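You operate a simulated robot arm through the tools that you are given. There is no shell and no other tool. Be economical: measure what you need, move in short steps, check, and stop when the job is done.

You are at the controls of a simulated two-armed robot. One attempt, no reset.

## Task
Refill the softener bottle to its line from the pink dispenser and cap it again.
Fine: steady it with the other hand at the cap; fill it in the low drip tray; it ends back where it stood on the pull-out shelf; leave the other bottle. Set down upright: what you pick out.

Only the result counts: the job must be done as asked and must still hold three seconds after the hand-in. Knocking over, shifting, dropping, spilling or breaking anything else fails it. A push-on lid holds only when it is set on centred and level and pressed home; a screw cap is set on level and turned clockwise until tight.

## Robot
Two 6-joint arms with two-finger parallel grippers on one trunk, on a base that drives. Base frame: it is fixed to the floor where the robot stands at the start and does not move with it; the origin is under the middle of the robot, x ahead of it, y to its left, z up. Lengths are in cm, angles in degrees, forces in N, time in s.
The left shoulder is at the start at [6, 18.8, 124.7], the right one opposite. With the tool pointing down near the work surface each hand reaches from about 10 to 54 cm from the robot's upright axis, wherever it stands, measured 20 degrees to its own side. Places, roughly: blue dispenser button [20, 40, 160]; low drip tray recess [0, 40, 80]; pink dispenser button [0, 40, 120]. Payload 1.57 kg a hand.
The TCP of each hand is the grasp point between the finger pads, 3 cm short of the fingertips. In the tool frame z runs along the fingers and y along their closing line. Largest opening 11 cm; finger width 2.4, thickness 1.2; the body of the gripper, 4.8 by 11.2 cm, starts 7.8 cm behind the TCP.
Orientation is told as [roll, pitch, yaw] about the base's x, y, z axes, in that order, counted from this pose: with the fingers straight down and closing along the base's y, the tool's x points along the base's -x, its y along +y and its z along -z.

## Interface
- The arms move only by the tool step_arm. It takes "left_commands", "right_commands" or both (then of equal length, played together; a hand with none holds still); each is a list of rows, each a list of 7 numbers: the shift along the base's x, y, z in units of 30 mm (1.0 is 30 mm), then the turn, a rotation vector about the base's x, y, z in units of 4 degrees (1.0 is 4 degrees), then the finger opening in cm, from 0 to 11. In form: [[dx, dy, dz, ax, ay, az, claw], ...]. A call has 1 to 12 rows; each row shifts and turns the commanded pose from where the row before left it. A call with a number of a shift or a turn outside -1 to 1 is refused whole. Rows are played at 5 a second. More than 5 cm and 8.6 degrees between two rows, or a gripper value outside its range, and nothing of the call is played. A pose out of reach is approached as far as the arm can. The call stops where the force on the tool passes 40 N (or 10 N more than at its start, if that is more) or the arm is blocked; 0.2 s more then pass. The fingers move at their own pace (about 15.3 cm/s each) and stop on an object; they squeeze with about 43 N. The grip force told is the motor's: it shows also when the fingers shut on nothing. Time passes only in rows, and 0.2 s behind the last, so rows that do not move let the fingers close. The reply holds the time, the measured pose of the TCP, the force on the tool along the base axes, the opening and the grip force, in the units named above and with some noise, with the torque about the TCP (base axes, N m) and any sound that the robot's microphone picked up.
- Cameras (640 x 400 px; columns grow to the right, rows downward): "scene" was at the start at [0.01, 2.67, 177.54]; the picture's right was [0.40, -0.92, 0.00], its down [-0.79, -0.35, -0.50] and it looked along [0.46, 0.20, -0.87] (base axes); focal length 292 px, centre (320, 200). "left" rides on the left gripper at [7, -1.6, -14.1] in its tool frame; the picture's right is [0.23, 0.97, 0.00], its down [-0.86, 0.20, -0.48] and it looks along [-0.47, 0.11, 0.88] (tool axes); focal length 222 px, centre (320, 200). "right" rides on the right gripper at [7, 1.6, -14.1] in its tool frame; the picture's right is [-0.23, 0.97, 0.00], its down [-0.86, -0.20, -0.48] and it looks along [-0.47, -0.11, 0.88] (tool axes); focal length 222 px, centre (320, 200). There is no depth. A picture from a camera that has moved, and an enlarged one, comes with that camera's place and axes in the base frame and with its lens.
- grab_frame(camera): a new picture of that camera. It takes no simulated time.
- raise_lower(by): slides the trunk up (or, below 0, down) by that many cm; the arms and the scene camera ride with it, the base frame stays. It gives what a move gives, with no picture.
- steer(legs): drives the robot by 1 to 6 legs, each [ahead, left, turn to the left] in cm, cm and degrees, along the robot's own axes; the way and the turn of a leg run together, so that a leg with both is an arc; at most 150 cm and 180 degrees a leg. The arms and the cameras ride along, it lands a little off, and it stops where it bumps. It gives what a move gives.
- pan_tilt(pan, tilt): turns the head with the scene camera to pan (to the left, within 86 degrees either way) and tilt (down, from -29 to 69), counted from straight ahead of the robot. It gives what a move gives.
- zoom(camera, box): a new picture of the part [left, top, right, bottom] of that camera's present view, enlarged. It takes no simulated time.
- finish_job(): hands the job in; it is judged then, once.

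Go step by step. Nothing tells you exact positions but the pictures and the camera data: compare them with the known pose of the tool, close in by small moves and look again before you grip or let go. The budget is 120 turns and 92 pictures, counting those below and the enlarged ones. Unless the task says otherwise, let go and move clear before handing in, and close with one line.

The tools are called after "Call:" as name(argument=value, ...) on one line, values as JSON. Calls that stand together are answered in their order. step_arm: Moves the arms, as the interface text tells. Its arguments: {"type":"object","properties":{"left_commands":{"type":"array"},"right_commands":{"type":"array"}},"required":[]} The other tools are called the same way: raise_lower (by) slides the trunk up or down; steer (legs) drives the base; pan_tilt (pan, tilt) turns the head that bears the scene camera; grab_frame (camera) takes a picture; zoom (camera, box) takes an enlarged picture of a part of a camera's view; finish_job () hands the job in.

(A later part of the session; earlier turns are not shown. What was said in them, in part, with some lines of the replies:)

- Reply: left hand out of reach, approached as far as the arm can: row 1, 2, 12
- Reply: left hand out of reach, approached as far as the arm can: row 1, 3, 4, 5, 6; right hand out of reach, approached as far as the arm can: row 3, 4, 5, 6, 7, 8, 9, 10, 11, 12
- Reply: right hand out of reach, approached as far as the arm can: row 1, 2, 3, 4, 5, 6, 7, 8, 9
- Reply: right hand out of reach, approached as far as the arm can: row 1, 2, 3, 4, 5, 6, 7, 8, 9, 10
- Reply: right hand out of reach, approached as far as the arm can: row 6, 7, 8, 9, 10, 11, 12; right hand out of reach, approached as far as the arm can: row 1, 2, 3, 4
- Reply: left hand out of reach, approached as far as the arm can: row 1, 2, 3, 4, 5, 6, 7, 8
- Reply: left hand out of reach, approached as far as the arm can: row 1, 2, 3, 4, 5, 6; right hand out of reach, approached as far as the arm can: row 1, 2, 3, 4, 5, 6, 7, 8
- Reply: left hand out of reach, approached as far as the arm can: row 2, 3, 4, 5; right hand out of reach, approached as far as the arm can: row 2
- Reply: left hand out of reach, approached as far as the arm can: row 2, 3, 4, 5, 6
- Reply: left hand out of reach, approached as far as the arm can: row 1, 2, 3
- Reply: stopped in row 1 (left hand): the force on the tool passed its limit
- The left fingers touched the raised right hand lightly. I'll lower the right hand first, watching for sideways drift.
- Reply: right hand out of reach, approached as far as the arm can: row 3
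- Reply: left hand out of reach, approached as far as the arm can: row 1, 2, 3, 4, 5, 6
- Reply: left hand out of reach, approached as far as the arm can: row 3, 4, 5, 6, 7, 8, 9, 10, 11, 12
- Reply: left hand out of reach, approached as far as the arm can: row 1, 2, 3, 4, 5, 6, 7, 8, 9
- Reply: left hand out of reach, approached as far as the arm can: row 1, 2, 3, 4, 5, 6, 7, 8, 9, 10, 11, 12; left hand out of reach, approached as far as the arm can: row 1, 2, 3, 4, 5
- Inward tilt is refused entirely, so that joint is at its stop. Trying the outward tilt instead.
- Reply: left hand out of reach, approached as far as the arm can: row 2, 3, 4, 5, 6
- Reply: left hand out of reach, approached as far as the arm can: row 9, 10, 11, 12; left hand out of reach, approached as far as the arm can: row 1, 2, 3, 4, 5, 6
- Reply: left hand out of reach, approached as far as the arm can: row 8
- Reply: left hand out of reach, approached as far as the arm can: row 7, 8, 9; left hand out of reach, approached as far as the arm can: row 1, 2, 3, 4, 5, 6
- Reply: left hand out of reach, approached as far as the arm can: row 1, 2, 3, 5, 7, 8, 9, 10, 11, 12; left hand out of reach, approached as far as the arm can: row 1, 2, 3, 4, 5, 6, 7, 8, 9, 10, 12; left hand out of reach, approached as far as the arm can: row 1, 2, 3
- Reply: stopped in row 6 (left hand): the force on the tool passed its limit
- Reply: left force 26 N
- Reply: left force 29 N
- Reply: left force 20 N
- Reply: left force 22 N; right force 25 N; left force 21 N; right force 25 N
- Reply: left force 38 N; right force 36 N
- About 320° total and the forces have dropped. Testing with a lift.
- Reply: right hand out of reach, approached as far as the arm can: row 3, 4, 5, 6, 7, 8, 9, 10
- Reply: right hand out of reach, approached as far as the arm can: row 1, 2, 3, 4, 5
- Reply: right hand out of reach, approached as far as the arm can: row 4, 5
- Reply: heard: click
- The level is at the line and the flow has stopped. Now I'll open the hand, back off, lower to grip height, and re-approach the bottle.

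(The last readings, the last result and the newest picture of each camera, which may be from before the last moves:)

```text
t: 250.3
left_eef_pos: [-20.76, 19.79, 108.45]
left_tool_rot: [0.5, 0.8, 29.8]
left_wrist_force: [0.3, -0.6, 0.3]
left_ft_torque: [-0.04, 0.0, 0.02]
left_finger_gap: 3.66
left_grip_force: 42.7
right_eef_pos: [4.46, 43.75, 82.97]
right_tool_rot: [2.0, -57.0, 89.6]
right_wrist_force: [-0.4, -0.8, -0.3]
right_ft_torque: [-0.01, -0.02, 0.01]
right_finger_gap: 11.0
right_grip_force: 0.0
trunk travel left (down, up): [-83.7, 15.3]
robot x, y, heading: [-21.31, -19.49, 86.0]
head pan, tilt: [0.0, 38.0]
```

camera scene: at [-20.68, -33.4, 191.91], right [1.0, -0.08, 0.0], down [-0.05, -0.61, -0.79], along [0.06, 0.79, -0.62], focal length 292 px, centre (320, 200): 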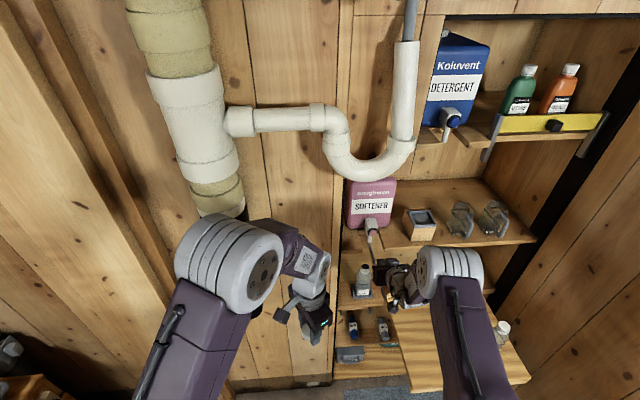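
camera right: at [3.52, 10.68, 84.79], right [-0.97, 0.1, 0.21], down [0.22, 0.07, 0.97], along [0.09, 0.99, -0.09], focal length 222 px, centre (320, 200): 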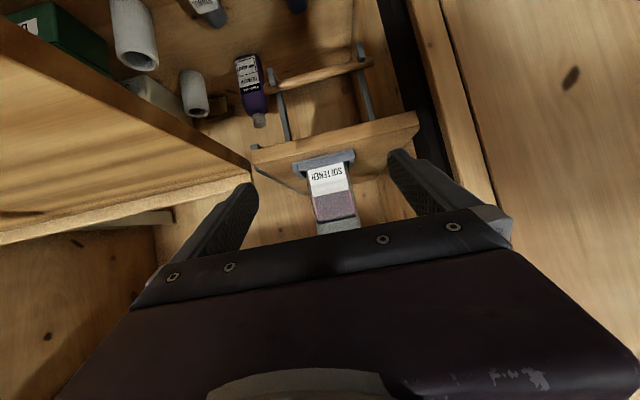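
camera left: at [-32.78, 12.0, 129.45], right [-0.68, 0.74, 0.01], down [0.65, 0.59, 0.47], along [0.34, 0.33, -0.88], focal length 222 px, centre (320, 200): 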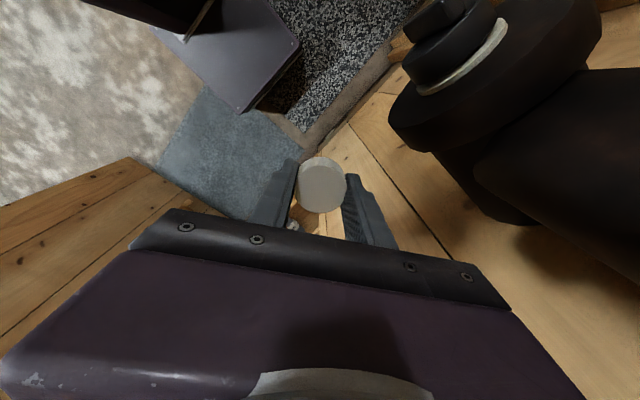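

Positioned as before. Closing the grip and lifting the filled bottle.

Call:
step_arm(right_commands=[[0.03, 0, 0, 0, 0, 0, 8.5], [0, 0, 0, 0, 0, 0, 7.3], [0, 0, 0, 0, 0, 0, 6.5], [0, 0, 0, 0, 0, 0, 5.5], [0, 0, 0, 0, 0, 0, 5], [0, 0, 0.1, 0, 0, 0, 5], [0, 0, 0.2, 0, 0, 0, 5], [0, 0, 0.3, 0, 0, 0, 5], [0, 0, 0.3, 0, 0, 0, 5]])

Call:
grab_frame(camera="right")

```text
t: 252.3
left_eef_pos: [-20.68, 19.86, 108.49]
left_tool_rot: [0.6, 0.9, 29.8]
left_wrist_force: [0.6, 0.0, 0.1]
left_ft_torque: [0.03, -0.02, -0.01]
left_finger_gap: 3.67
left_grip_force: 42.7
right_eef_pos: [4.48, 43.63, 85.68]
right_tool_rot: [2.0, -56.9, 89.6]
right_wrist_force: [-0.3, 0.8, -3.6]
right_ft_torque: [-0.02, 0.0, -0.02]
right_finger_gap: 6.56
right_grip_force: 43.0
trunk travel left (down, up): [-83.7, 15.3]
robot x, y, heading: [-21.04, -19.44, 85.7]
head pan, tilt: [0.0, 38.0]
```

```text
12 pictures are left
camera right: at [3.28, 27.82, 87.5], right [-0.97, 0.1, 0.21], down [0.22, 0.07, 0.97], along [0.08, 0.99, -0.09], focal length 222 px, centre (320, 200)
```

right: 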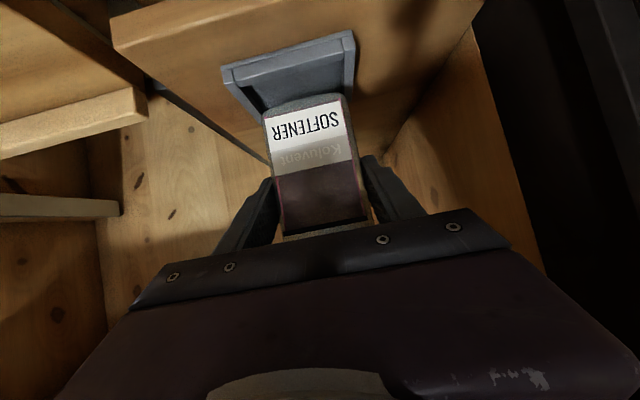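

The level matches the line and the bottle is lifted clear. Raising 6 cm more, backing out, and moving over the pull-out shelf to its original place.

Call:
raise_lower(by=6)

Call:
steer(legs=[[-14, -1, 0], [-13.9, -19.9, 0]])

Call:
step_arm(right_commands=[[0, 0, 0, 0, 0, 0, 5], [0, 0, 0, 0, 0, 0, 5]])

```text
t: 253.3
left_eef_pos: [-20.62, 19.83, 114.39]
left_tool_rot: [0.5, 0.9, 29.7]
left_wrist_force: [-0.5, 0.2, -1.3]
left_ft_torque: [-0.02, 0.01, 0.02]
left_finger_gap: 3.66
left_grip_force: 42.7
right_eef_pos: [4.69, 43.6, 91.68]
right_tool_rot: [2.1, -57.0, 89.6]
right_wrist_force: [0.9, 0.3, -3.6]
right_ft_torque: [-0.05, 0.01, 0.0]
right_finger_gap: 6.58
right_grip_force: 43.7
trunk travel left (down, up): [-89.7, 9.3]
robot x, y, heading: [-21.11, -19.58, 86.0]
head pan, tilt: [0.0, 38.0]
```

```text
t: 256.0
left_eef_pos: [-2.12, -9.33, 114.45]
left_tool_rot: [0.5, 0.8, 29.1]
left_wrist_force: [-0.5, 0.4, -0.5]
left_ft_torque: [-0.02, -0.03, 0.04]
left_finger_gap: 3.65
left_grip_force: 43.1
right_eef_pos: [23.38, 14.13, 91.67]
right_tool_rot: [1.9, -56.8, 89.0]
right_wrist_force: [-0.2, -0.1, -3.9]
right_ft_torque: [-0.02, -0.02, 0.01]
right_finger_gap: 6.54
right_grip_force: 43.4
trunk travel left (down, up): [-89.7, 9.3]
robot x, y, heading: [-2.92, -49.12, 85.0]
head pan, tilt: [0.0, 38.0]
```

```text
t: 256.6
left_eef_pos: [-2.16, -9.35, 114.42]
left_tool_rot: [0.4, 0.9, 29.1]
left_wrist_force: [-0.1, 0.3, 0.7]
left_ft_torque: [-0.03, -0.05, -0.03]
left_finger_gap: 3.64
left_grip_force: 43.2
right_eef_pos: [23.36, 14.09, 91.52]
right_tool_rot: [1.9, -56.9, 89.0]
right_wrist_force: [0.3, 0.7, -2.5]
right_ft_torque: [-0.02, 0.0, 0.0]
right_finger_gap: 6.54
right_grip_force: 43.5
trunk travel left (down, up): [-89.7, 9.3]
robot x, y, heading: [-2.88, -48.85, 84.6]
head pan, tilt: [0.0, 38.0]
```

Almost exactly above the original spot (need +0.45 cm in y). Lowering by trunk, then gently with the arm to contact.

Call:
step_arm(right_commands=[[0, 0.08, 0, 0, 0, 0, 5], [0, 0.08, 0, 0, 0, 0, 5]])

Call:
raise_lower(by=-7.5)

Call:
step_arm(right_commands=[[0, 0, -0.15, 0, 0, 0, 5], [0, 0, -0.12, 0, 0, 0, 5]])

```text
t: 257.2
left_eef_pos: [-1.9, -9.44, 114.41]
left_tool_rot: [0.6, 1.0, 29.1]
left_wrist_force: [1.2, 0.6, 0.2]
left_ft_torque: [0.03, 0.03, -0.05]
left_finger_gap: 3.67
left_grip_force: 42.8
right_eef_pos: [23.48, 14.49, 91.71]
right_tool_rot: [2.1, -56.9, 88.9]
right_wrist_force: [0.7, -0.1, -4.2]
right_ft_torque: [-0.04, -0.02, 0.0]
right_finger_gap: 6.56
right_grip_force: 43.2
trunk travel left (down, up): [-89.7, 9.3]
robot x, y, heading: [-2.61, -48.72, 85.2]
head pan, tilt: [0.0, 38.0]
```

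```text
t: 258.3
left_eef_pos: [-1.85, -9.51, 107.01]
left_tool_rot: [0.6, 0.9, 29.1]
left_wrist_force: [0.0, 0.7, 0.1]
left_ft_torque: [0.0, -0.02, 0.0]
left_finger_gap: 3.63
left_grip_force: 42.5
right_eef_pos: [23.41, 14.45, 84.15]
right_tool_rot: [2.0, -57.0, 88.9]
right_wrist_force: [0.6, -0.5, -3.1]
right_ft_torque: [-0.04, 0.0, 0.01]
right_finger_gap: 6.56
right_grip_force: 43.3
trunk travel left (down, up): [-82.2, 16.8]
robot x, y, heading: [-2.85, -48.74, 85.1]
head pan, tilt: [0.0, 38.0]
```

```text
t: 258.9
left_eef_pos: [-1.96, -9.48, 106.95]
left_tool_rot: [0.6, 0.9, 29.1]
left_wrist_force: [0.3, -1.0, -0.3]
left_ft_torque: [0.01, -0.02, -0.01]
left_finger_gap: 3.65
left_grip_force: 42.8
right_eef_pos: [23.61, 14.55, 83.46]
right_tool_rot: [1.9, -57.0, 88.8]
right_wrist_force: [-0.5, 0.1, -3.4]
right_ft_torque: [-0.05, -0.02, 0.0]
right_finger_gap: 6.56
right_grip_force: 43.3
trunk travel left (down, up): [-82.2, 16.8]
robot x, y, heading: [-3.3, -48.46, 85.0]
head pan, tilt: [0.0, 38.0]
```

Continuing to lower in small steps until the shelf takes the weight.

Call:
step_arm(right_commands=[[-0.03, 0, -0.1, 0, 0, 0, 5], [0, 0, -0.1, 0, 0, 0, 5]])

Call:
step_arm(right_commands=[[0, 0, -0.05, 0, 0, 0, 5]])

```text
t: 259.5
left_eef_pos: [-1.94, -9.37, 106.96]
left_tool_rot: [0.6, 0.9, 29.1]
left_wrist_force: [0.1, -0.3, 0.3]
left_ft_torque: [-0.01, -0.01, 0.01]
left_finger_gap: 3.65
left_grip_force: 42.7
right_eef_pos: [23.41, 14.49, 82.78]
right_tool_rot: [1.9, -56.9, 88.9]
right_wrist_force: [0.7, -0.6, -3.8]
right_ft_torque: [0.0, 0.03, 0.0]
right_finger_gap: 6.53
right_grip_force: 43.1
trunk travel left (down, up): [-82.2, 16.8]
robot x, y, heading: [-2.56, -48.94, 84.9]
head pan, tilt: [0.0, 38.0]
```

```text
t: 259.9
left_eef_pos: [-1.9, -9.36, 106.96]
left_tool_rot: [0.6, 1.0, 29.1]
left_wrist_force: [-1.3, 0.4, -0.6]
left_ft_torque: [0.01, -0.03, 0.04]
left_finger_gap: 3.64
left_grip_force: 43.0
right_eef_pos: [23.52, 14.57, 82.7]
right_tool_rot: [2.0, -56.9, 89.0]
right_wrist_force: [-0.2, 0.1, -5.0]
right_ft_torque: [-0.03, -0.01, -0.02]
right_finger_gap: 6.55
right_grip_force: 43.2
trunk travel left (down, up): [-82.2, 16.8]
robot x, y, heading: [-3.06, -48.76, 84.8]
head pan, tilt: [0.0, 38.0]
```

Call:
step_arm(right_commands=[[0, 0, -0.06, 0, 0, 0, 5], [0, 0, -0.06, 0, 0, 0, 5]])

```text
t: 260.5
left_eef_pos: [-1.89, -9.66, 107.12]
left_tool_rot: [0.7, 0.7, 29.1]
left_wrist_force: [0.5, -0.4, -0.2]
left_ft_torque: [0.03, -0.01, 0.01]
left_finger_gap: 3.66
left_grip_force: 43.0
right_eef_pos: [23.58, 14.53, 82.56]
right_tool_rot: [2.0, -57.3, 88.9]
right_wrist_force: [4.1, -1.6, 10.0]
right_ft_torque: [-0.12, -0.58, -0.01]
right_finger_gap: 6.56
right_grip_force: 43.4
trunk travel left (down, up): [-82.2, 16.8]
robot x, y, heading: [-3.49, -48.85, 85.0]
head pan, tilt: [0.0, 38.0]
```

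The shelf carries it now. Releasing slowly, opening fully, and backing straight out.

Call:
step_arm(right_commands=[[0, 0, 0, 0, 0, 0, 6.8], [0, 0, 0, 0, 0, 0, 7.5], [0, 0, 0, 0, 0, 0, 9], [0, 0, 0, 0, 0, 0, 11], [0, 0, 0, 0, 0, 0, 11]])

Call:
steer(legs=[[-24, -2.1, 0]])

Call:
grab_frame(camera="right")

```text
t: 261.7
left_eef_pos: [-2.04, -9.59, 106.94]
left_tool_rot: [0.6, 0.8, 29.1]
left_wrist_force: [0.3, -0.4, 0.1]
left_ft_torque: [0.02, 0.0, 0.0]
left_finger_gap: 3.68
left_grip_force: 42.5
right_eef_pos: [23.4, 14.47, 82.26]
right_tool_rot: [2.0, -56.9, 89.0]
right_wrist_force: [-0.3, -0.1, 0.6]
right_ft_torque: [-0.03, 0.02, -0.02]
right_finger_gap: 11.0
right_grip_force: 0.1
trunk travel left (down, up): [-82.2, 16.8]
robot x, y, heading: [-3.08, -48.99, 85.1]
head pan, tilt: [0.0, 38.0]
```

```text
t: 263.5
left_eef_pos: [-1.96, -33.24, 107.0]
left_tool_rot: [0.6, 0.9, 29.2]
left_wrist_force: [0.0, 0.5, 0.1]
left_ft_torque: [-0.03, 0.0, 0.01]
left_finger_gap: 3.64
left_grip_force: 43.6
right_eef_pos: [23.38, -9.36, 82.24]
right_tool_rot: [2.0, -56.9, 89.0]
right_wrist_force: [-0.2, 0.0, -0.4]
right_ft_torque: [0.02, 0.02, -0.04]
right_finger_gap: 10.99
right_grip_force: 0.1
trunk travel left (down, up): [-82.2, 16.8]
robot x, y, heading: [-2.83, -72.94, 84.8]
head pan, tilt: [0.0, 38.0]
```

```text
11 pictures are left
camera right: at [22.0, -24.97, 84.09], right [-0.97, 0.11, 0.21], down [0.22, 0.07, 0.97], along [0.1, 0.99, -0.09], focal length 222 px, centre (320, 200)
```

right: 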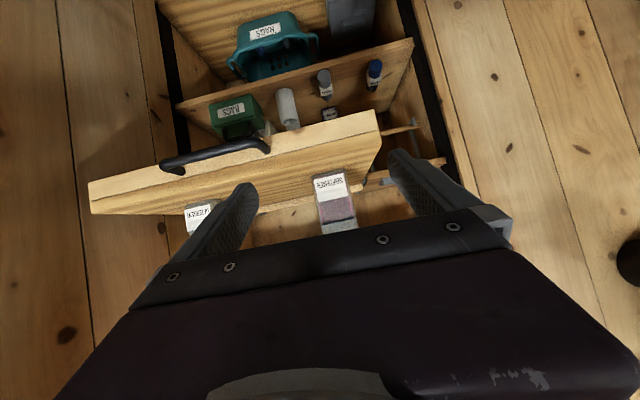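

The filled bottle stands on the shelf. Now swinging the right arm back to the sideways layout for recapping, in open space.

Call:
step_arm(right_commands=[[-0.35, -0.15, 0.04, 0, 0, 1, 11], [-0.35, -0.15, 0.04, 0, 0, 1, 11], [-0.35, -0.15, 0.04, 0, 0, 1, 11], [-0.35, -0.15, 0.04, 0, 0, 1, 11], [-0.35, -0.15, 0.04, 0, 0, 1, 11], [-0.35, -0.15, 0.04, 0, 0, 1, 11], [-0.35, -0.15, 0.04, 0, 0, 1, 11], [-0.35, -0.15, 0.04, 0, 0, 1, 11], [-0.35, -0.15, 0.04, 0, 0, 1, 11], [-0.35, -0.15, 0.04, 0, 0, 1, 11]])

Call:
step_arm(right_commands=[[-0.33, -0.4, 0.03, 0, 0, 1, 11], [-0.33, -0.4, 0.03, 0, 0, 1, 11], [-0.33, -0.4, 0.03, 0, 0, 1, 11], [-0.33, -0.45, 0.03, 0, 0, 1, 11], [-0.33, -0.45, 0.03, 0, 0, 1, 11], [-0.33, -0.45, 0.03, 0, 0, 1, 11], [-0.33, -0.45, 0.03, 0, 0, 1, 11], [-0.33, -0.45, 0.03, 0, 0, 1, 11], [-0.33, -0.45, 0.03, 0, 0, 1, 11], [-0.33, -0.45, 0.03, 0, 0, 1, 11]])

Call:
raise_lower(by=-1.7)

```text
t: 265.7
left_eef_pos: [-1.99, -33.39, 107.01]
left_tool_rot: [0.6, 0.8, 29.2]
left_wrist_force: [-0.4, -0.5, 0.4]
left_ft_torque: [-0.01, -0.02, -0.02]
left_finger_gap: 3.65
left_grip_force: 43.4
right_eef_pos: [12.95, -13.89, 83.62]
right_tool_rot: [2.1, -57.0, 129.0]
right_wrist_force: [0.3, -0.5, 0.3]
right_ft_torque: [0.05, -0.02, -0.02]
right_finger_gap: 10.98
right_grip_force: 0.0
trunk travel left (down, up): [-82.2, 16.8]
robot x, y, heading: [-2.88, -72.52, 84.9]
head pan, tilt: [0.0, 38.0]
```

```text
t: 267.9
left_eef_pos: [-2.05, -33.26, 106.94]
left_tool_rot: [0.6, 0.9, 29.2]
left_wrist_force: [0.2, -0.7, 0.2]
left_ft_torque: [-0.01, 0.01, -0.03]
left_finger_gap: 3.65
left_grip_force: 43.3
right_eef_pos: [2.94, -26.94, 84.37]
right_tool_rot: [2.1, -57.0, 169.1]
right_wrist_force: [-0.6, -0.1, -0.3]
right_ft_torque: [0.0, 0.01, 0.0]
right_finger_gap: 11.0
right_grip_force: 0.1
trunk travel left (down, up): [-82.2, 16.8]
robot x, y, heading: [-3.23, -73.03, 84.9]
head pan, tilt: [0.0, 38.0]
```

```text
t: 268.6
left_eef_pos: [-2.05, -33.34, 105.24]
left_tool_rot: [0.7, 0.8, 29.3]
left_wrist_force: [-0.2, 0.6, 0.1]
left_ft_torque: [-0.02, 0.02, 0.03]
left_finger_gap: 3.66
left_grip_force: 43.0
right_eef_pos: [2.96, -26.82, 82.6]
right_tool_rot: [2.0, -57.1, 169.0]
right_wrist_force: [0.2, 0.3, -0.8]
right_ft_torque: [0.01, 0.0, -0.02]
right_finger_gap: 11.0
right_grip_force: 0.1
trunk travel left (down, up): [-80.5, 18.5]
robot x, y, heading: [-2.56, -72.61, 85.0]
head pan, tilt: [0.0, 38.0]
```

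Both arms are in the recap layout. I'll wind the left (with the cap) forward so it has room for clockwise strokes, then drive back to the shelf at heading 8.6°.

Call:
step_arm(left_commands=[[0, 0, 0, 0, 0, 1, 3], [0, 0, 0, 0, 0, 1, 3], [0, 0, 0, 0, 0, 1, 3], [0, 0, 0, 0, 0, 1, 3], [0, 0, 0, 0, 0, 1, 3], [0, 0, 0, 0, 0, 1, 3], [0, 0, 0, 0, 0, 1, 3], [0, 0, 0, 0, 0, 1, 3], [0, 0, 0, 0, 0, 1, 3], [0, 0, 0, 0, 0, 1, 3], [0, 0, 0, 0, 0, 1, 3]])

Call:
step_arm(left_commands=[[0, 0, 0, 0, 0, 1, 3], [0, 0, 0, 0, 0, 1, 3], [0, 0, 0, 0, 0, 1, 3], [0, 0, 0, 0, 0, 1, 3], [0, 0, 0, 0, 0, 1, 3], [0, 0, 0, 0, 0, 1, 3], [0, 0, 0, 0, 0, 1, 3], [0, 0, 0, 0, 0, 1, 3], [0, 0, 0, 0, 0, 1, 3], [0, 0, 0, 0, 0, 1, 3]])

Call:
steer(legs=[[0, 0, -76.4], [-9, 0, 0], [0, 61, 0]])

```text
t: 270.9
left_eef_pos: [-1.94, -33.26, 105.28]
left_tool_rot: [0.6, 0.8, 73.3]
left_wrist_force: [0.2, -0.6, 0.3]
left_ft_torque: [-0.02, 0.0, 0.0]
left_finger_gap: 3.65
left_grip_force: 43.2
right_eef_pos: [2.94, -26.82, 82.59]
right_tool_rot: [1.9, -57.0, 169.0]
right_wrist_force: [-0.2, -0.3, 0.1]
right_ft_torque: [0.0, -0.02, -0.01]
right_finger_gap: 10.98
right_grip_force: 0.0
trunk travel left (down, up): [-80.5, 18.5]
robot x, y, heading: [-2.76, -72.74, 84.9]
head pan, tilt: [0.0, 38.0]
```

```text
t: 273.1
left_eef_pos: [-1.94, -33.14, 105.27]
left_tool_rot: [0.6, 0.8, 113.4]
left_wrist_force: [-0.6, 0.9, -0.2]
left_ft_torque: [0.0, 0.02, 0.0]
left_finger_gap: 3.66
left_grip_force: 43.1
right_eef_pos: [2.96, -26.98, 82.78]
right_tool_rot: [2.0, -56.9, 169.1]
right_wrist_force: [0.2, 0.3, 0.0]
right_ft_torque: [0.04, 0.0, 0.01]
right_finger_gap: 11.02
right_grip_force: 0.1
trunk travel left (down, up): [-80.5, 18.5]
robot x, y, heading: [-2.65, -72.8, 85.0]
head pan, tilt: [0.0, 38.0]
```

```text
t: 280.6
left_eef_pos: [17.47, -4.62, 105.14]
left_tool_rot: [0.6, 0.8, 37.2]
left_wrist_force: [0.3, 0.2, 1.2]
left_ft_torque: [-0.01, -0.01, -0.01]
left_finger_gap: 3.64
left_grip_force: 42.8
right_eef_pos: [24.88, -7.8, 82.63]
right_tool_rot: [2.0, -57.0, 92.9]
right_wrist_force: [0.0, 0.5, 0.5]
right_ft_torque: [-0.02, 0.03, -0.01]
right_finger_gap: 10.98
right_grip_force: 0.1
trunk travel left (down, up): [-80.5, 18.5]
robot x, y, heading: [-21.21, -14.06, 9.0]
head pan, tilt: [0.0, 38.0]
```

Close to the working spot. Sliding 4 cm left, squaring the right hand's yaw, and advancing to straddle the bottle at its known place.

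Call:
steer(legs=[[0, 4, 0]])

Call:
step_arm(right_commands=[[-0.03, 0.4, 0, 0, 0, -0.3, 11], [-0.03, 0.4, 0, 0, 0, -0.3, 11], [-0.03, 0.4, 0, 0, 0, -0.3, 11], [-0.03, 0.4, 0, 0, 0, 0, 11], [0, 0, 0, 0, 0, 0, 11]])

Call:
grab_frame(camera="right")

```text
t: 281.5
left_eef_pos: [16.87, -1.15, 105.26]
left_tool_rot: [0.8, 0.7, 37.3]
left_wrist_force: [0.2, -0.3, 0.2]
left_ft_torque: [0.04, 0.05, 0.02]
left_finger_gap: 3.68
left_grip_force: 43.7
right_eef_pos: [24.3, -4.2, 82.72]
right_tool_rot: [2.1, -57.4, 93.1]
right_wrist_force: [0.4, -0.5, -0.2]
right_ft_torque: [0.04, -0.01, -0.01]
right_finger_gap: 11.0
right_grip_force: 0.0
trunk travel left (down, up): [-80.5, 18.5]
robot x, y, heading: [-21.78, -9.37, 9.1]
head pan, tilt: [0.0, 38.0]
```

```text
t: 282.7
left_eef_pos: [16.85, -0.79, 105.31]
left_tool_rot: [0.6, 0.8, 37.2]
left_wrist_force: [0.6, 0.2, -0.5]
left_ft_torque: [0.02, 0.01, 0.0]
left_finger_gap: 3.67
left_grip_force: 43.0
right_eef_pos: [23.79, 1.12, 82.68]
right_tool_rot: [2.1, -57.0, 89.5]
right_wrist_force: [0.9, 0.1, 1.5]
right_ft_torque: [-0.02, -0.01, -0.01]
right_finger_gap: 10.99
right_grip_force: 0.1
trunk travel left (down, up): [-80.5, 18.5]
robot x, y, heading: [-21.76, -9.33, 9.3]
head pan, tilt: [0.0, 38.0]
```

```text
10 pictures are left
camera right: at [22.55, -14.65, 84.57], right [-0.97, 0.1, 0.21], down [0.22, 0.07, 0.97], along [0.09, 0.99, -0.09], focal length 222 px, centre (320, 200)
```

right: 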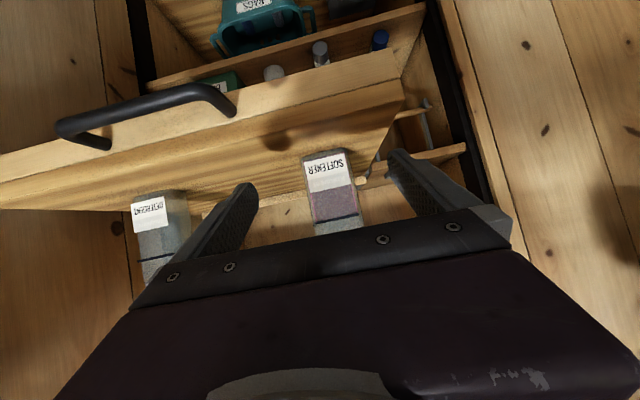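

Aligned. Advancing 13.4 cm and gripping the body.

Call:
step_arm(right_commands=[[-0.03, 0.56, 0, 0, 0, 0, 11], [-0.03, 0.56, 0, 0, 0, 0, 11], [-0.03, 0.56, 0, 0, 0, 0, 11], [-0.03, 0.56, 0, 0, 0, 0, 11], [0, 0.56, 0, 0, 0, 0, 11], [0, 0.56, 0, 0, 0, 0, 11], [0, 0.56, 0, 0, 0, 0, 11], [0, 0.54, 0, 0, 0, 0, 11], [0, 0, 0, 0, 0, 0, 11]])

Call:
step_arm(right_commands=[[0, 0, 0, 0, 0, 0, 8.5], [0, 0, 0, 0, 0, 0, 7.5], [0, 0, 0, 0, 0, 0, 6.8], [0, 0, 0, 0, 0, 0, 6], [0, 0, 0, 0, 0, 0, 5], [0, 0, 0, 0, 0, 0, 5]])

```text
t: 284.7
left_eef_pos: [16.89, -0.73, 105.3]
left_tool_rot: [0.5, 0.8, 37.2]
left_wrist_force: [0.3, -0.3, 0.4]
left_ft_torque: [0.01, 0.0, -0.01]
left_finger_gap: 3.64
left_grip_force: 43.1
right_eef_pos: [23.54, 14.19, 82.56]
right_tool_rot: [2.2, -57.0, 89.4]
right_wrist_force: [-0.5, -0.5, 0.4]
right_ft_torque: [0.02, -0.03, -0.02]
right_finger_gap: 10.99
right_grip_force: 0.1
trunk travel left (down, up): [-80.5, 18.5]
robot x, y, heading: [-21.94, -9.21, 9.1]
head pan, tilt: [0.0, 38.0]
```

```text
t: 286.1
left_eef_pos: [16.76, -0.62, 105.19]
left_tool_rot: [0.6, 0.8, 37.3]
left_wrist_force: [0.4, 0.1, -1.0]
left_ft_torque: [0.0, 0.0, -0.02]
left_finger_gap: 3.65
left_grip_force: 42.9
right_eef_pos: [23.59, 14.17, 82.62]
right_tool_rot: [1.9, -57.1, 89.3]
right_wrist_force: [0.5, -0.1, -0.3]
right_ft_torque: [0.05, -0.15, -0.04]
right_finger_gap: 6.58
right_grip_force: 42.2
trunk travel left (down, up): [-80.5, 18.5]
robot x, y, heading: [-21.73, -9.19, 9.5]
head pan, tilt: [0.0, 38.0]
```

The bottle is gripped again. Bringing the cap over the neck at about (23.45, 14.95), 5 cm above, to compare with the reference view from when it came off.

Call:
step_arm(left_commands=[[0.277, 0.648, 0, 0, 0, 0, 3], [0.277, 0.648, 0, 0, 0, 0, 3], [0.277, 0.648, 0, 0, 0, 0, 3], [0.277, 0.648, 0, 0, 0, 0, 3], [0.277, 0.648, 0, 0, 0, 0, 3], [0.277, 0.648, 0, 0, 0, 0, 3], [0.277, 0.648, 0, 0, 0, 0, 3], [0.277, 0.648, 0, 0, 0, 0, 3], [0, 0, -0.7, 0, 0, 0, 3], [0, 0, -0.7, 0, 0, 0, 3], [0, 0, 0, 0, 0, 0, 3]])

Call:
zoom(camera="left", box=[240, 90, 400, 230])

```text
t: 288.5
left_eef_pos: [23.59, 14.87, 101.1]
left_tool_rot: [0.6, 0.8, 37.3]
left_wrist_force: [-0.1, 1.0, 0.2]
left_ft_torque: [0.01, 0.01, 0.01]
left_finger_gap: 3.67
left_grip_force: 43.1
right_eef_pos: [23.59, 14.18, 82.72]
right_tool_rot: [2.1, -57.1, 89.5]
right_wrist_force: [2.0, 0.0, 2.0]
right_ft_torque: [0.0, -0.23, -0.04]
right_finger_gap: 6.53
right_grip_force: 43.2
trunk travel left (down, up): [-80.5, 18.5]
robot x, y, heading: [-21.84, -9.49, 9.2]
head pan, tilt: [0.0, 38.0]
```

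```text
2.86 times, centred on (320, 160) of left
camera zoom: at [19.21, 9.44, 115.21], right [-0.77, 0.64, 0.01], down [0.57, 0.68, 0.47], along [0.29, 0.37, -0.88], focal length 635 px, centre (320, 314)
```

zoom: 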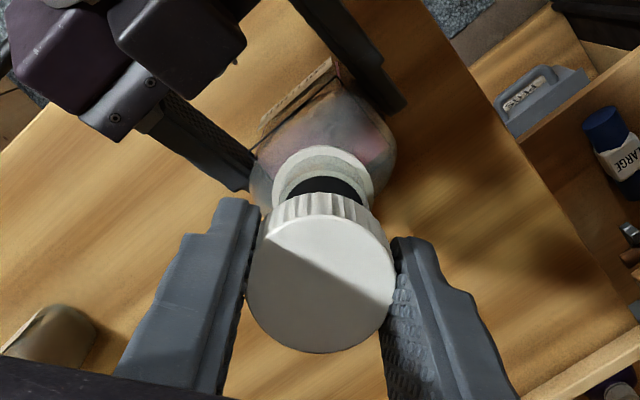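

Laterally centred; in depth the neck looks ~0.4 cm ahead of the cap. I'll shift the hand forward 3.5 cm to see the whole neck and measure precisely.

Call:
step_arm(left_commands=[[0.36, 0.46, 0.2, 0, 0, 0, 3], [0.36, 0.46, 0, 0, 0, 0, 3], [0, 0, 0, 0, 0, 0, 3]])

Call:
zoom(camera="left", box=[270, 90, 370, 190])

```text
t: 289.3
left_eef_pos: [25.77, 17.52, 101.83]
left_tool_rot: [0.6, 0.8, 37.1]
left_wrist_force: [0.4, 0.2, -0.6]
left_ft_torque: [0.04, 0.01, -0.02]
left_finger_gap: 3.63
left_grip_force: 43.0
right_eef_pos: [23.49, 14.17, 82.52]
right_tool_rot: [2.0, -57.0, 89.5]
right_wrist_force: [-0.1, -0.7, 2.9]
right_ft_torque: [0.02, -0.17, -0.01]
right_finger_gap: 6.54
right_grip_force: 42.9
trunk travel left (down, up): [-80.5, 18.5]
robot x, y, heading: [-21.74, -9.55, 9.2]
head pan, tilt: [0.0, 38.0]
```

```text
4.00 times, centred on (320, 140) of left
camera zoom: at [21.4, 12.06, 115.82], right [-0.77, 0.64, 0.01], down [0.57, 0.68, 0.47], along [0.29, 0.37, -0.88], focal length 888 px, centre (320, 440)
```

zoom: 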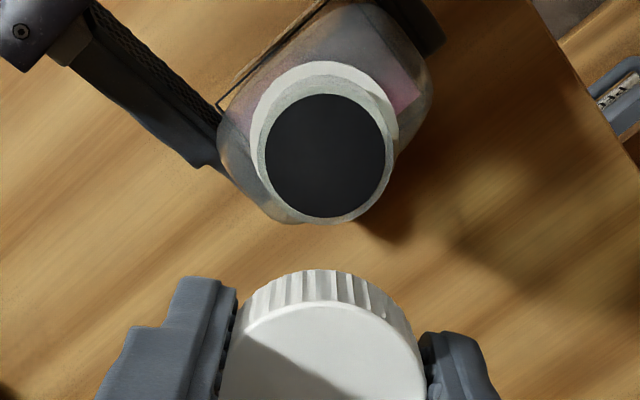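

Now the neck is fully visible: its centre is (23.7, 15.5) in the same camera frame in which the cap sits at TCP +(−0.06, +0.17). Moving the hand to (23.77, 15.36) and descending to just above engagement.

Call:
step_arm(left_commands=[[-0.333, -0.36, 0, 0, 0, 0, 3], [-0.333, -0.36, 0, 0, 0, 0, 3], [0, 0, 0, 0, 0, 0, 3], [0, 0, -0.4, 0, 0, 0, 3], [0, 0, -0.4, 0, 0, 0, 3], [0, 0, -0.4, 0, 0, 0, 3], [0, 0, -0.4, 0, 0, 0, 3]])

Call:
step_arm(left_commands=[[0, 0, -0.2, 0, 0, 0, 3], [0, 0, -0.15, 0, 0, 0, 3], [0, 0, -0.1, 0, 0, 0, 3]])

```text
t: 290.9
left_eef_pos: [23.63, 15.49, 96.83]
left_tool_rot: [0.6, 0.8, 37.2]
left_wrist_force: [-0.3, -0.4, 0.0]
left_ft_torque: [0.01, -0.03, 0.0]
left_finger_gap: 3.67
left_grip_force: 43.1
right_eef_pos: [23.57, 14.21, 82.63]
right_tool_rot: [2.0, -57.0, 89.5]
right_wrist_force: [0.3, 0.1, 3.0]
right_ft_torque: [0.03, -0.19, -0.01]
right_finger_gap: 6.51
right_grip_force: 42.6
trunk travel left (down, up): [-80.5, 18.5]
robot x, y, heading: [-21.73, -9.01, 9.4]
head pan, tilt: [0.0, 38.0]
```

```text
t: 291.6
left_eef_pos: [23.64, 15.44, 95.99]
left_tool_rot: [0.5, 0.7, 37.2]
left_wrist_force: [-3.5, 0.9, 12.0]
left_ft_torque: [-0.12, -0.04, -0.08]
left_finger_gap: 3.63
left_grip_force: 43.4
right_eef_pos: [23.46, 14.01, 82.61]
right_tool_rot: [1.9, -56.9, 89.2]
right_wrist_force: [0.1, 1.1, 2.4]
right_ft_torque: [0.45, 0.31, 0.08]
right_finger_gap: 6.54
right_grip_force: 43.4
trunk travel left (down, up): [-80.5, 18.5]
robot x, y, heading: [-21.76, -9.4, 9.1]
head pan, tilt: [0.0, 38.0]
stopped in row 3 (left hand): the force on the tool passed its limit (the readings are from after the stop); the commanded pose is now the measured one
```

Contact at z 95.99 (it left the thread at ~95.07). Looking at how the cap sits.

Call:
zoom(camera="left", box=[270, 110, 370, 220])

```text
3.64 times, centred on (320, 165) of left
camera zoom: at [19.19, 9.94, 110.1], right [-0.77, 0.64, 0.01], down [0.57, 0.68, 0.47], along [0.29, 0.37, -0.88], focal length 808 px, centre (320, 327)
```

zoom: 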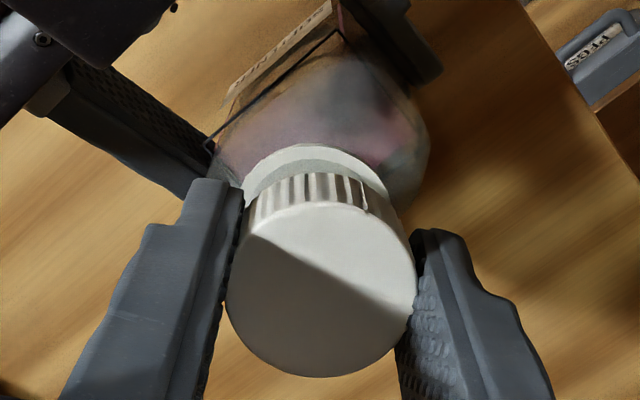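

The cap is essentially over the neck (within ~0.15 cm). A small correction (+0.08, −0.12), then start turning clockwise with light downward motion.

Call:
step_arm(left_commands=[[0, 0, 0.08, 0, 0, 0, 3], [0.027, -0.04, 0, 0, 0, 0, 3], [0, 0, -0.08, 0, 0, 0, 3], [0, 0, -0.03, 0, 0, 0, 3], [0, 0, -0.02, 0, 0, -1, 3], [0, 0, -0.01, 0, 0, -1, 3], [0, 0, -0.01, 0, 0, -1, 3], [0, 0, -0.01, 0, 0, -1, 3], [0, 0, -0.01, 0, 0, -1, 3], [0, 0, -0.01, 0, 0, -1, 3]])

```text
t: 293.9
left_eef_pos: [23.6, 15.3, 95.58]
left_tool_rot: [0.5, 0.7, 13.2]
left_wrist_force: [1.1, 0.7, 0.4]
left_ft_torque: [0.01, -0.02, -0.01]
left_finger_gap: 3.65
left_grip_force: 43.3
right_eef_pos: [23.43, 14.08, 82.65]
right_tool_rot: [1.8, -56.8, 89.4]
right_wrist_force: [-3.7, 1.3, 16.1]
right_ft_torque: [0.49, -0.47, 0.09]
right_finger_gap: 6.53
right_grip_force: 42.5
trunk travel left (down, up): [-80.5, 18.5]
robot x, y, heading: [-21.58, -9.07, 9.1]
head pan, tilt: [0.0, 38.0]
```

It dropped on freely to 95.58. Lowering on until it meets the thread.

Call:
step_arm(left_commands=[[0, 0, -0.05, 0, 0, 0.6, 3], [0, 0, -0.05, 0, 0, 0.8, 3], [0, 0, -0.04, 0, 0, 1, 3], [0, 0, -0.03, 0, 0, 1, 3], [0, 0, 0, 0, 0, 1, 3], [0, 0, 0, 0, 0, 1, 3]])

```text
t: 295.2
left_eef_pos: [23.59, 15.34, 95.03]
left_tool_rot: [0.5, 0.7, 34.9]
left_wrist_force: [0.5, 0.3, -0.5]
left_ft_torque: [0.02, -0.01, 0.05]
left_finger_gap: 3.64
left_grip_force: 43.8
right_eef_pos: [23.58, 13.97, 82.57]
right_tool_rot: [1.9, -56.9, 89.3]
right_wrist_force: [-3.4, 0.8, 15.3]
right_ft_torque: [0.3, -0.36, 0.05]
right_finger_gap: 6.55
right_grip_force: 42.8
trunk travel left (down, up): [-80.5, 18.5]
robot x, y, heading: [-21.44, -8.96, 9.3]
head pan, tilt: [0.0, 38.0]
```

Call:
step_arm(left_commands=[[0, 0, -0.04, 0, 0, 0, 3], [0, 0, -0.04, 0, 0, 0, 3], [0, 0, -0.03, 0, 0, 0, 3]])

Call:
zoom(camera="left", box=[270, 110, 370, 220])

```text
t: 296.1
left_eef_pos: [23.6, 15.33, 94.78]
left_tool_rot: [0.5, 0.6, 34.9]
left_wrist_force: [1.8, -1.7, 1.1]
left_ft_torque: [-0.02, 0.0, -0.02]
left_finger_gap: 3.64
left_grip_force: 43.2
right_eef_pos: [23.59, 13.99, 82.53]
right_tool_rot: [1.8, -56.8, 89.4]
right_wrist_force: [-2.4, 2.4, 16.0]
right_ft_torque: [0.25, -0.55, 0.06]
right_finger_gap: 6.51
right_grip_force: 43.1
trunk travel left (down, up): [-80.5, 18.5]
robot x, y, heading: [-21.34, -9.46, 9.4]
head pan, tilt: [0.0, 38.0]
```

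```text
3.64 times, centred on (320, 165) of left
camera zoom: at [19.0, 10.08, 108.92], right [-0.74, 0.67, 0.01], down [0.59, 0.65, 0.47], along [0.31, 0.36, -0.88], focal length 808 px, centre (320, 327)
```

zoom: 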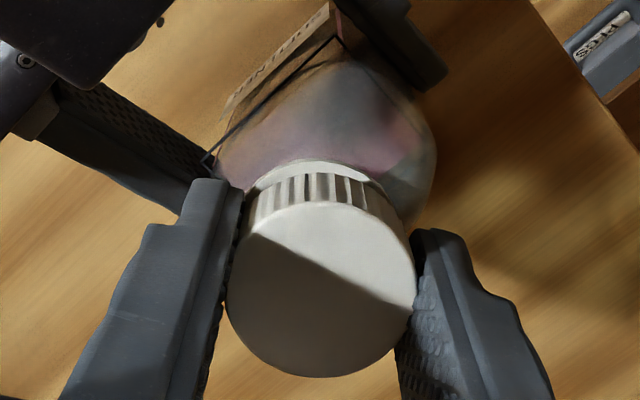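

The cap sits square on the neck, just above the collar. Turning clockwise with a matching slow descent.

Call:
step_arm(left_commands=[[0, 0, -0.01, 0, 0, -1, 3], [0, 0, -0.004, 0, 0, -1, 3], [0, 0, -0.004, 0, 0, -1, 3], [0, 0, -0.004, 0, 0, -1, 3], [0, 0, -0.004, 0, 0, -1, 3], [0, 0, -0.004, 0, 0, -1, 3], [0, 0, -0.004, 0, 0, -1, 3], [0, 0, -0.004, 0, 0, -1, 3], [0, 0, -0.004, 0, 0, -1, 3], [0, 0, -0.004, 0, 0, -1, 3], [0, 0, -0.004, 0, 0, -1, 3], [0, 0, -0.004, 0, 0, -1, 3]])

Call:
step_arm(left_commands=[[0, 0, -0.003, 0, 0, -1, 3], [0, 0, -0.003, 0, 0, -1, 3], [0, 0, -0.003, 0, 0, -1, 3], [0, 0, -0.003, 0, 0, -1, 3], [0, 0, -0.003, 0, 0, -1, 3], [0, 0, -0.003, 0, 0, -1, 3], [0, 0, -0.003, 0, 0, -1, 3], [0, 0, -0.003, 0, 0, -1, 3], [0, 0, -0.003, 0, 0, -1, 3], [0, 0, -0.003, 0, 0, -1, 3], [0, 0, -0.003, 0, 0, -1, 3], [0, 0, -0.003, 0, 0, -1, 3]])

Call:
step_arm(left_commands=[[0, 0, -0.003, 0, 0, -1, 3], [0, 0, -0.003, 0, 0, -1, 3], [0, 0, -0.003, 0, 0, -1, 3], [0, 0, -0.003, 0, 0, -1, 3], [0, 0, -0.003, 0, 0, -1, 3], [0, 0, -0.003, 0, 0, -1, 3], [0, 0, -0.003, 0, 0, -1, 3], [0, 0, -0.003, 0, 0, -1, 3], [0, 0, -0.003, 0, 0, -1, 3], [0, 0, -0.003, 0, 0, -1, 3], [0, 0, -0.003, 0, 0, -1, 3], [0, 0, -0.003, 0, 0, -1, 3]])

```text
t: 298.6
left_eef_pos: [23.63, 15.24, 94.55]
left_tool_rot: [0.6, 0.7, -13.3]
left_wrist_force: [-0.9, 1.2, -0.8]
left_ft_torque: [-0.24, 0.16, 0.01]
left_finger_gap: 3.64
left_grip_force: 43.0
right_eef_pos: [23.6, 14.02, 82.46]
right_tool_rot: [1.8, -56.8, 89.2]
right_wrist_force: [-2.4, -2.3, 11.4]
right_ft_torque: [0.51, -0.07, -0.04]
right_finger_gap: 6.56
right_grip_force: 43.0
trunk travel left (down, up): [-80.5, 18.5]
robot x, y, heading: [-21.5, -8.91, 9.1]
head pan, tilt: [0.0, 38.0]
```

```text
t: 301.2
left_eef_pos: [23.72, 15.36, 94.4]
left_tool_rot: [0.5, 0.7, -61.2]
left_wrist_force: [-1.3, -12.5, 1.5]
left_ft_torque: [-0.71, 0.26, 0.05]
left_finger_gap: 3.68
left_grip_force: 43.0
right_eef_pos: [23.51, 14.07, 82.62]
right_tool_rot: [1.9, -56.8, 89.4]
right_wrist_force: [0.0, 13.8, 6.7]
right_ft_torque: [-0.74, -0.13, -0.03]
right_finger_gap: 6.54
right_grip_force: 43.3
trunk travel left (down, up): [-80.5, 18.5]
robot x, y, heading: [-21.97, -9.19, 9.0]
head pan, tilt: [0.0, 38.0]
```

```text
t: 303.9
left_eef_pos: [23.69, 15.26, 94.31]
left_tool_rot: [0.6, 0.8, -109.3]
left_wrist_force: [3.6, 0.5, 5.1]
left_ft_torque: [-0.22, 0.33, 0.0]
left_finger_gap: 3.65
left_grip_force: 43.0
right_eef_pos: [23.5, 14.06, 82.45]
right_tool_rot: [1.8, -56.8, 89.3]
right_wrist_force: [-1.0, 2.1, 9.3]
right_ft_torque: [0.73, -1.17, 0.08]
right_finger_gap: 6.55
right_grip_force: 42.9
trunk travel left (down, up): [-80.5, 18.5]
robot x, y, heading: [-21.94, -9.45, 9.2]
head pan, tilt: [0.0, 38.0]
```

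It's threading on: 144° turned and 0.5 cm down with low force. Finishing this stroke, then regripping for the second clockwise stroke.

Call:
step_arm(left_commands=[[0, 0, -0.003, 0, 0, -1, 3], [0, 0, -0.003, 0, 0, -1, 3], [0, 0, -0.003, 0, 0, -1, 3], [0, 0, 0, 0, 0, 0, 6.5], [0, 0, 0, 0, 0, 0, 6.5], [0, 0, 0, 0, 0, 1, 6.5], [0, 0, 0, 0, 0, 1, 6.5], [0, 0, 0, 0, 0, 1, 6.5], [0, 0, 0, 0, 0, 1, 6.5], [0, 0, 0, 0, 0, 1, 6.5], [0, 0, 0, 0, 0, 1, 6.5], [0, 0, 0, 0, 0, 1, 6.5]])

Call:
step_arm(left_commands=[[0, 0, 0, 0, 0, 1, 6.5], [0, 0, 0, 0, 0, 1, 6.5], [0, 0, 0, 0, 0, 1, 6.5], [0, 0, 0, 0, 0, 1, 6.5], [0, 0, 0, 0, 0, 1, 6.5], [0, 0, 0, 0, 0, 1, 6.5], [0, 0, 0, 0, 0, 1, 6.5], [0, 0, 0, 0, 0, 1, 6.5], [0, 0, 0, 0, 0, 1, 6.5], [0, 0, 0, 0, 0, 1, 6.5], [0, 0, 0, 0, 0, 1, 6.5], [0, 0, 0, 0, 0, 1, 6.5]])

Call:
step_arm(left_commands=[[0, 0, 0, 0, 0, 1, 6.5], [0, 0, 0, 0, 0, 1, 6.5], [0, 0, 0, 0, 0, 1, 6.5], [0, 0, 0, 0, 0, 1, 6.5], [0, 0, 0, 0, 0, 1, 6.5], [0, 0, 0, 0, 0, 1, 6.5], [0, 0, 0, 0, 0, 1, 6.5], [0, 0, 0, 0, 0, 1, 6.5], [0, 0, 0, 0, 0, 1, 6.5], [0, 0, 0, 0, 0, 1, 6.5], [0, 0, 0, 0, 0, 1, 6.5], [0, 0, 0, 0, 0, 1, 6.5]])

Call:
step_arm(left_commands=[[0, 0, 0, 0, 0, 1, 6.5], [0, 0, 0, 0, 0, 1, 6.5], [0, 0, 0, 0, 0, 1, 6.5], [0, 0, 0, 0, 0, 1, 6.5], [0, 0, 0, 0, 0, 1, 6.5], [0, 0, 0, 0, 0, 1, 6.5], [0, 0, 0, 0, 0, 1, 6.5], [0, 0, 0, 0, 0, 0, 5], [0, 0, 0, 0, 0, 0, 4], [0, 0, 0, 0, 0, 0, 3], [0, 0, 0, 0, 0, 0, 3]])

```text
t: 306.4
left_eef_pos: [23.64, 15.2, 94.25]
left_tool_rot: [0.7, 0.9, -93.1]
left_wrist_force: [0.1, 0.6, 0.3]
left_ft_torque: [-0.03, 0.0, -0.01]
left_finger_gap: 6.5
left_grip_force: 0.0
right_eef_pos: [23.6, 14.02, 82.57]
right_tool_rot: [2.0, -56.8, 89.3]
right_wrist_force: [0.7, -0.5, 11.0]
right_ft_torque: [0.16, -0.4, -0.01]
right_finger_gap: 6.53
right_grip_force: 43.0
trunk travel left (down, up): [-80.5, 18.5]
robot x, y, heading: [-21.62, -9.27, 9.1]
head pan, tilt: [0.0, 38.0]
```

```text
t: 309.1
left_eef_pos: [23.67, 15.31, 94.35]
left_tool_rot: [0.7, 0.8, -44.9]
left_wrist_force: [0.5, 0.0, 1.5]
left_ft_torque: [-0.01, 0.03, 0.01]
left_finger_gap: 6.47
left_grip_force: 0.1
right_eef_pos: [23.59, 14.06, 82.57]
right_tool_rot: [1.9, -56.8, 89.4]
right_wrist_force: [0.5, -0.4, 9.8]
right_ft_torque: [0.2, -0.34, 0.0]
right_finger_gap: 6.52
right_grip_force: 42.7
trunk travel left (down, up): [-80.5, 18.5]
robot x, y, heading: [-21.73, -9.06, 9.3]
head pan, tilt: [0.0, 38.0]
```

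```text
t: 311.6
left_eef_pos: [23.6, 15.3, 94.38]
left_tool_rot: [0.4, 0.8, 3.0]
left_wrist_force: [-0.3, 0.0, -0.3]
left_ft_torque: [0.05, 0.03, 0.0]
left_finger_gap: 6.51
left_grip_force: 0.1
right_eef_pos: [23.51, 14.05, 82.53]
right_tool_rot: [1.9, -56.9, 89.3]
right_wrist_force: [0.6, -0.4, 9.7]
right_ft_torque: [0.2, -0.31, -0.04]
right_finger_gap: 6.52
right_grip_force: 42.7
trunk travel left (down, up): [-80.5, 18.5]
robot x, y, heading: [-21.81, -9.18, 9.0]
head pan, tilt: [0.0, 38.0]
```

```text
t: 314.1
left_eef_pos: [23.78, 15.37, 94.41]
left_tool_rot: [0.5, 0.7, 30.8]
left_wrist_force: [-2.3, 8.8, 0.2]
left_ft_torque: [0.15, 0.07, -0.04]
left_finger_gap: 3.69
left_grip_force: 42.9
right_eef_pos: [23.54, 14.01, 82.5]
right_tool_rot: [2.0, -56.9, 89.2]
right_wrist_force: [2.1, -8.9, 10.3]
right_ft_torque: [1.22, -0.02, -0.02]
right_finger_gap: 6.53
right_grip_force: 42.9
trunk travel left (down, up): [-80.5, 18.5]
robot x, y, heading: [-21.63, -9.37, 9.0]
head pan, tilt: [0.0, 38.0]
```

Regripped. Second clockwise stroke until it tightens.

Call:
step_arm(left_commands=[[0, 0, -0.003, 0, 0, -1, 3], [0, 0, -0.003, 0, 0, -1, 3], [0, 0, -0.003, 0, 0, -1, 3], [0, 0, -0.003, 0, 0, -1, 3], [0, 0, -0.003, 0, 0, -1, 3], [0, 0, -0.003, 0, 0, -1, 3], [0, 0, -0.003, 0, 0, -1, 3], [0, 0, -0.003, 0, 0, -1, 3], [0, 0, -0.003, 0, 0, -1, 3], [0, 0, -0.003, 0, 0, -1, 3], [0, 0, -0.003, 0, 0, -1, 3], [0, 0, -0.003, 0, 0, -1, 3]])

Call:
step_arm(left_commands=[[0, 0, -0.003, 0, 0, -1, 3], [0, 0, -0.003, 0, 0, -1, 3], [0, 0, -0.003, 0, 0, -1, 3], [0, 0, -0.003, 0, 0, -1, 3], [0, 0, -0.003, 0, 0, -1, 3], [0, 0, -0.003, 0, 0, -1, 3], [0, 0, -0.003, 0, 0, -1, 3], [0, 0, -0.003, 0, 0, -1, 3], [0, 0, -0.003, 0, 0, -1, 3], [0, 0, -0.003, 0, 0, -1, 3], [0, 0, -0.003, 0, 0, -1, 3], [0, 0, -0.003, 0, 0, -1, 3]])

Call:
step_arm(left_commands=[[0, 0, -0.003, 0, 0, -1, 3], [0, 0, -0.003, 0, 0, -1, 3], [0, 0, -0.003, 0, 0, -1, 3], [0, 0, -0.003, 0, 0, -1, 3], [0, 0, -0.003, 0, 0, -1, 3], [0, 0, -0.003, 0, 0, -1, 3], [0, 0, -0.003, 0, 0, -1, 3], [0, 0, -0.003, 0, 0, -1, 3], [0, 0, -0.003, 0, 0, -1, 3], [0, 0, -0.003, 0, 0, -1, 3], [0, 0, -0.003, 0, 0, -1, 3], [0, 0, -0.003, 0, 0, -1, 3]])

```text
t: 316.6
left_eef_pos: [23.68, 15.3, 94.22]
left_tool_rot: [0.7, 0.7, -17.2]
left_wrist_force: [-7.4, -11.1, 29.5]
left_ft_torque: [-0.67, 0.13, 0.01]
left_finger_gap: 3.64
left_grip_force: 42.8
right_eef_pos: [23.5, 14.1, 82.47]
right_tool_rot: [1.8, -56.7, 89.3]
right_wrist_force: [13.2, 13.3, -6.2]
right_ft_torque: [-0.72, -0.08, -0.12]
right_finger_gap: 6.53
right_grip_force: 42.7
trunk travel left (down, up): [-80.5, 18.5]
robot x, y, heading: [-21.91, -9.36, 9.2]
head pan, tilt: [0.0, 38.0]
```

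```text
t: 319.2
left_eef_pos: [23.64, 15.37, 94.07]
left_tool_rot: [0.6, 0.9, -65.2]
left_wrist_force: [-2.2, 0.8, 4.2]
left_ft_torque: [-0.37, 0.24, 1.16]
left_finger_gap: 3.66
left_grip_force: 43.0
right_eef_pos: [23.52, 14.03, 82.56]
right_tool_rot: [1.9, -56.9, 89.3]
right_wrist_force: [-0.8, -1.0, 3.9]
right_ft_torque: [0.51, -0.24, -1.13]
right_finger_gap: 6.54
right_grip_force: 42.5
trunk travel left (down, up): [-80.5, 18.5]
robot x, y, heading: [-21.82, -9.18, 9.0]
head pan, tilt: [0.0, 38.0]
```

```text
t: 321.9
left_eef_pos: [23.68, 15.27, 93.89]
left_tool_rot: [0.4, 0.8, -113.2]
left_wrist_force: [-7.8, 1.2, 7.2]
left_ft_torque: [0.0, 0.51, 0.66]
left_finger_gap: 3.66
left_grip_force: 42.5
right_eef_pos: [23.52, 14.06, 82.57]
right_tool_rot: [1.9, -56.8, 89.3]
right_wrist_force: [5.4, -0.3, 0.9]
right_ft_torque: [0.28, 0.28, -0.72]
right_finger_gap: 6.52
right_grip_force: 43.4
trunk travel left (down, up): [-80.5, 18.5]
robot x, y, heading: [-21.64, -9.28, 9.1]
head pan, tilt: [0.0, 38.0]
```

The torque about z climbed to ~1.2 N·m and then the fingers slipped: the cap is tight. Releasing the cap and lifting the left hand clear, then releasing the bottle.

Call:
step_arm(left_commands=[[0, 0, 0, 0, 0, 0, 5], [0, 0, 0, 0, 0, 0, 7], [0, 0, 0, 0, 0, 0, 7], [0, 0, 0.5, 0, 0, 0, 7], [0, 0, 0.7, 0, 0, 0, 7], [0, 0, 0.7, 0, 0, 0, 7], [0, 0, 0.7, 0, 0, 0, 7]])

Call:
step_arm(right_commands=[[0, 0, 0, 0, 0, 0, 6.9], [0, 0, 0, 0, 0, 0, 7.5], [0, 0, 0, 0, 0, 0, 9], [0, 0, 0, 0, 0, 0, 11], [0, 0, 0, 0, 0, 0, 11]])

Call:
zoom(camera="left", box=[240, 80, 400, 230])

```text
t: 323.4
left_eef_pos: [23.7, 15.34, 101.77]
left_tool_rot: [0.6, 0.9, -113.1]
left_wrist_force: [-0.5, -0.3, 0.6]
left_ft_torque: [0.0, 0.0, -0.02]
left_finger_gap: 7.01
left_grip_force: 0.0
right_eef_pos: [23.59, 14.04, 82.5]
right_tool_rot: [1.9, -56.7, 89.3]
right_wrist_force: [-2.4, 0.2, 7.7]
right_ft_torque: [0.19, -0.02, 0.05]
right_finger_gap: 6.55
right_grip_force: 43.3
trunk travel left (down, up): [-80.5, 18.5]
robot x, y, heading: [-21.86, -9.39, 9.0]
head pan, tilt: [0.0, 38.0]
```

```text
t: 324.6
left_eef_pos: [23.88, 15.36, 101.62]
left_tool_rot: [0.5, 0.7, -113.1]
left_wrist_force: [0.3, 0.0, 0.1]
left_ft_torque: [0.01, 0.04, 0.03]
left_finger_gap: 6.98
left_grip_force: 0.1
right_eef_pos: [23.65, 14.07, 82.5]
right_tool_rot: [2.1, -56.8, 89.2]
right_wrist_force: [-0.7, 0.6, 0.9]
right_ft_torque: [0.01, 0.03, 0.03]
right_finger_gap: 10.99
right_grip_force: 0.0
trunk travel left (down, up): [-80.5, 18.5]
robot x, y, heading: [-21.46, -9.13, 9.2]
head pan, tilt: [0.0, 38.0]
```

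```text
2.67 times, centred on (320, 155) of left
camera zoom: at [24.85, 22.37, 115.84], right [0.98, -0.17, 0.01], down [-0.16, -0.87, 0.47], along [-0.07, -0.46, -0.88], focal length 592 px, centre (320, 320)
```

zoom: 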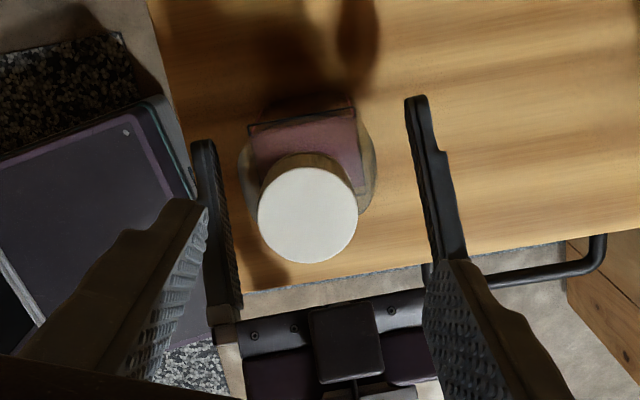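

Capped and standing. Withdrawing the right hand straight back, then sliding the robot away for a final check.

Call:
step_arm(right_commands=[[-0.02, -0.5, 0, 0, 0, 0, 11], [-0.02, -0.6, 0, 0, 0, 0, 11], [0, -0.6, 0, 0, 0, 0, 11], [0, -0.6, 0, 0, 0, 0, 11], [0, -0.6, 0, 0, 0, 0, 11], [0, -0.6, 0, 0, 0, 0, 11], [0, -0.6, 0, 0, 0, 0, 11], [0, -0.6, 0, 0, 0, 0, 11], [0, -0.6, 0, 0, 0, 0, 11]], left_commands=[[0, 0, 0.4, 0, 0, 0, 7], [0, 0, 0.4, 0, 0, 0, 7], [0, 0, 0, 0, 0, 0, 7], [0, 0, 0, 0, 0, 0, 7], [0, 0, 0, 0, 0, 0, 7], [0, 0, 0, 0, 0, 0, 7], [0, 0, 0, 0, 0, 0, 7], [0, 0, 0, 0, 0, 0, 7], [0, 0, 0, 0, 0, 0, 7]])

Call:
steer(legs=[[-5, -33, 0]])

Call:
grab_frame(camera="right")

```text
t: 326.6
left_eef_pos: [23.91, 15.27, 104.3]
left_tool_rot: [0.5, 0.9, -113.0]
left_wrist_force: [-0.2, 1.4, -0.3]
left_ft_torque: [0.0, -0.02, -0.01]
left_finger_gap: 6.98
left_grip_force: 0.0
right_eef_pos: [23.48, -2.15, 82.45]
right_tool_rot: [2.1, -56.9, 89.2]
right_wrist_force: [0.6, -0.4, -0.5]
right_ft_torque: [-0.01, 0.04, 0.0]
right_finger_gap: 10.99
right_grip_force: 0.1
trunk travel left (down, up): [-80.5, 18.5]
robot x, y, heading: [-22.02, -9.38, 9.2]
head pan, tilt: [0.0, 38.0]
```

```text
t: 328.9
left_eef_pos: [24.26, -18.03, 104.22]
left_tool_rot: [0.5, 0.6, -112.7]
left_wrist_force: [0.0, -1.1, -0.1]
left_ft_torque: [0.0, 0.0, 0.01]
left_finger_gap: 7.0
left_grip_force: 0.1
right_eef_pos: [23.92, -35.4, 82.46]
right_tool_rot: [1.9, -56.7, 89.7]
right_wrist_force: [-0.5, -0.4, -0.1]
right_ft_torque: [-0.03, -0.01, -0.01]
right_finger_gap: 11.0
right_grip_force: 0.1
trunk travel left (down, up): [-80.5, 18.5]
robot x, y, heading: [-21.14, -43.23, 9.6]
head pan, tilt: [0.0, 38.0]
```

```text
4 pictures are left
camera right: at [22.76, -51.1, 84.36], right [-0.97, 0.1, 0.21], down [0.22, 0.07, 0.97], along [0.08, 0.99, -0.09], focal length 222 px, centre (320, 200)
```

right: 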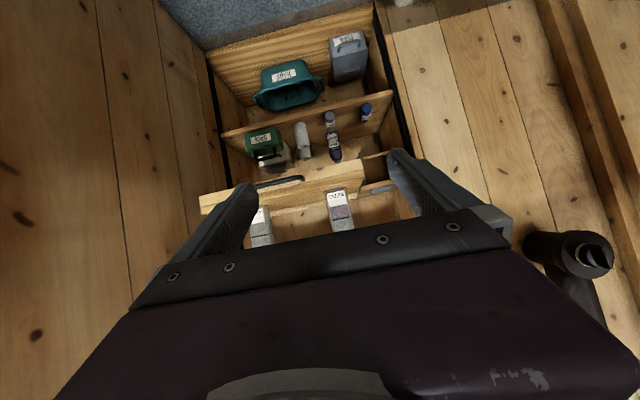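

Both bottles stand upright on the shelf and both hands are clear. The softener bottle is filled to its line, capped tight and back at its place, so I'm handing in.

Call:
finish_job()

```text
The job is handed in.
```

The softener bottle is filled to its line from the pink dispenser, its cap is screwed on tight, and it stands upright on the pull-out shelf, about half a centimetre from where it was; the detergent bottle was not touched.
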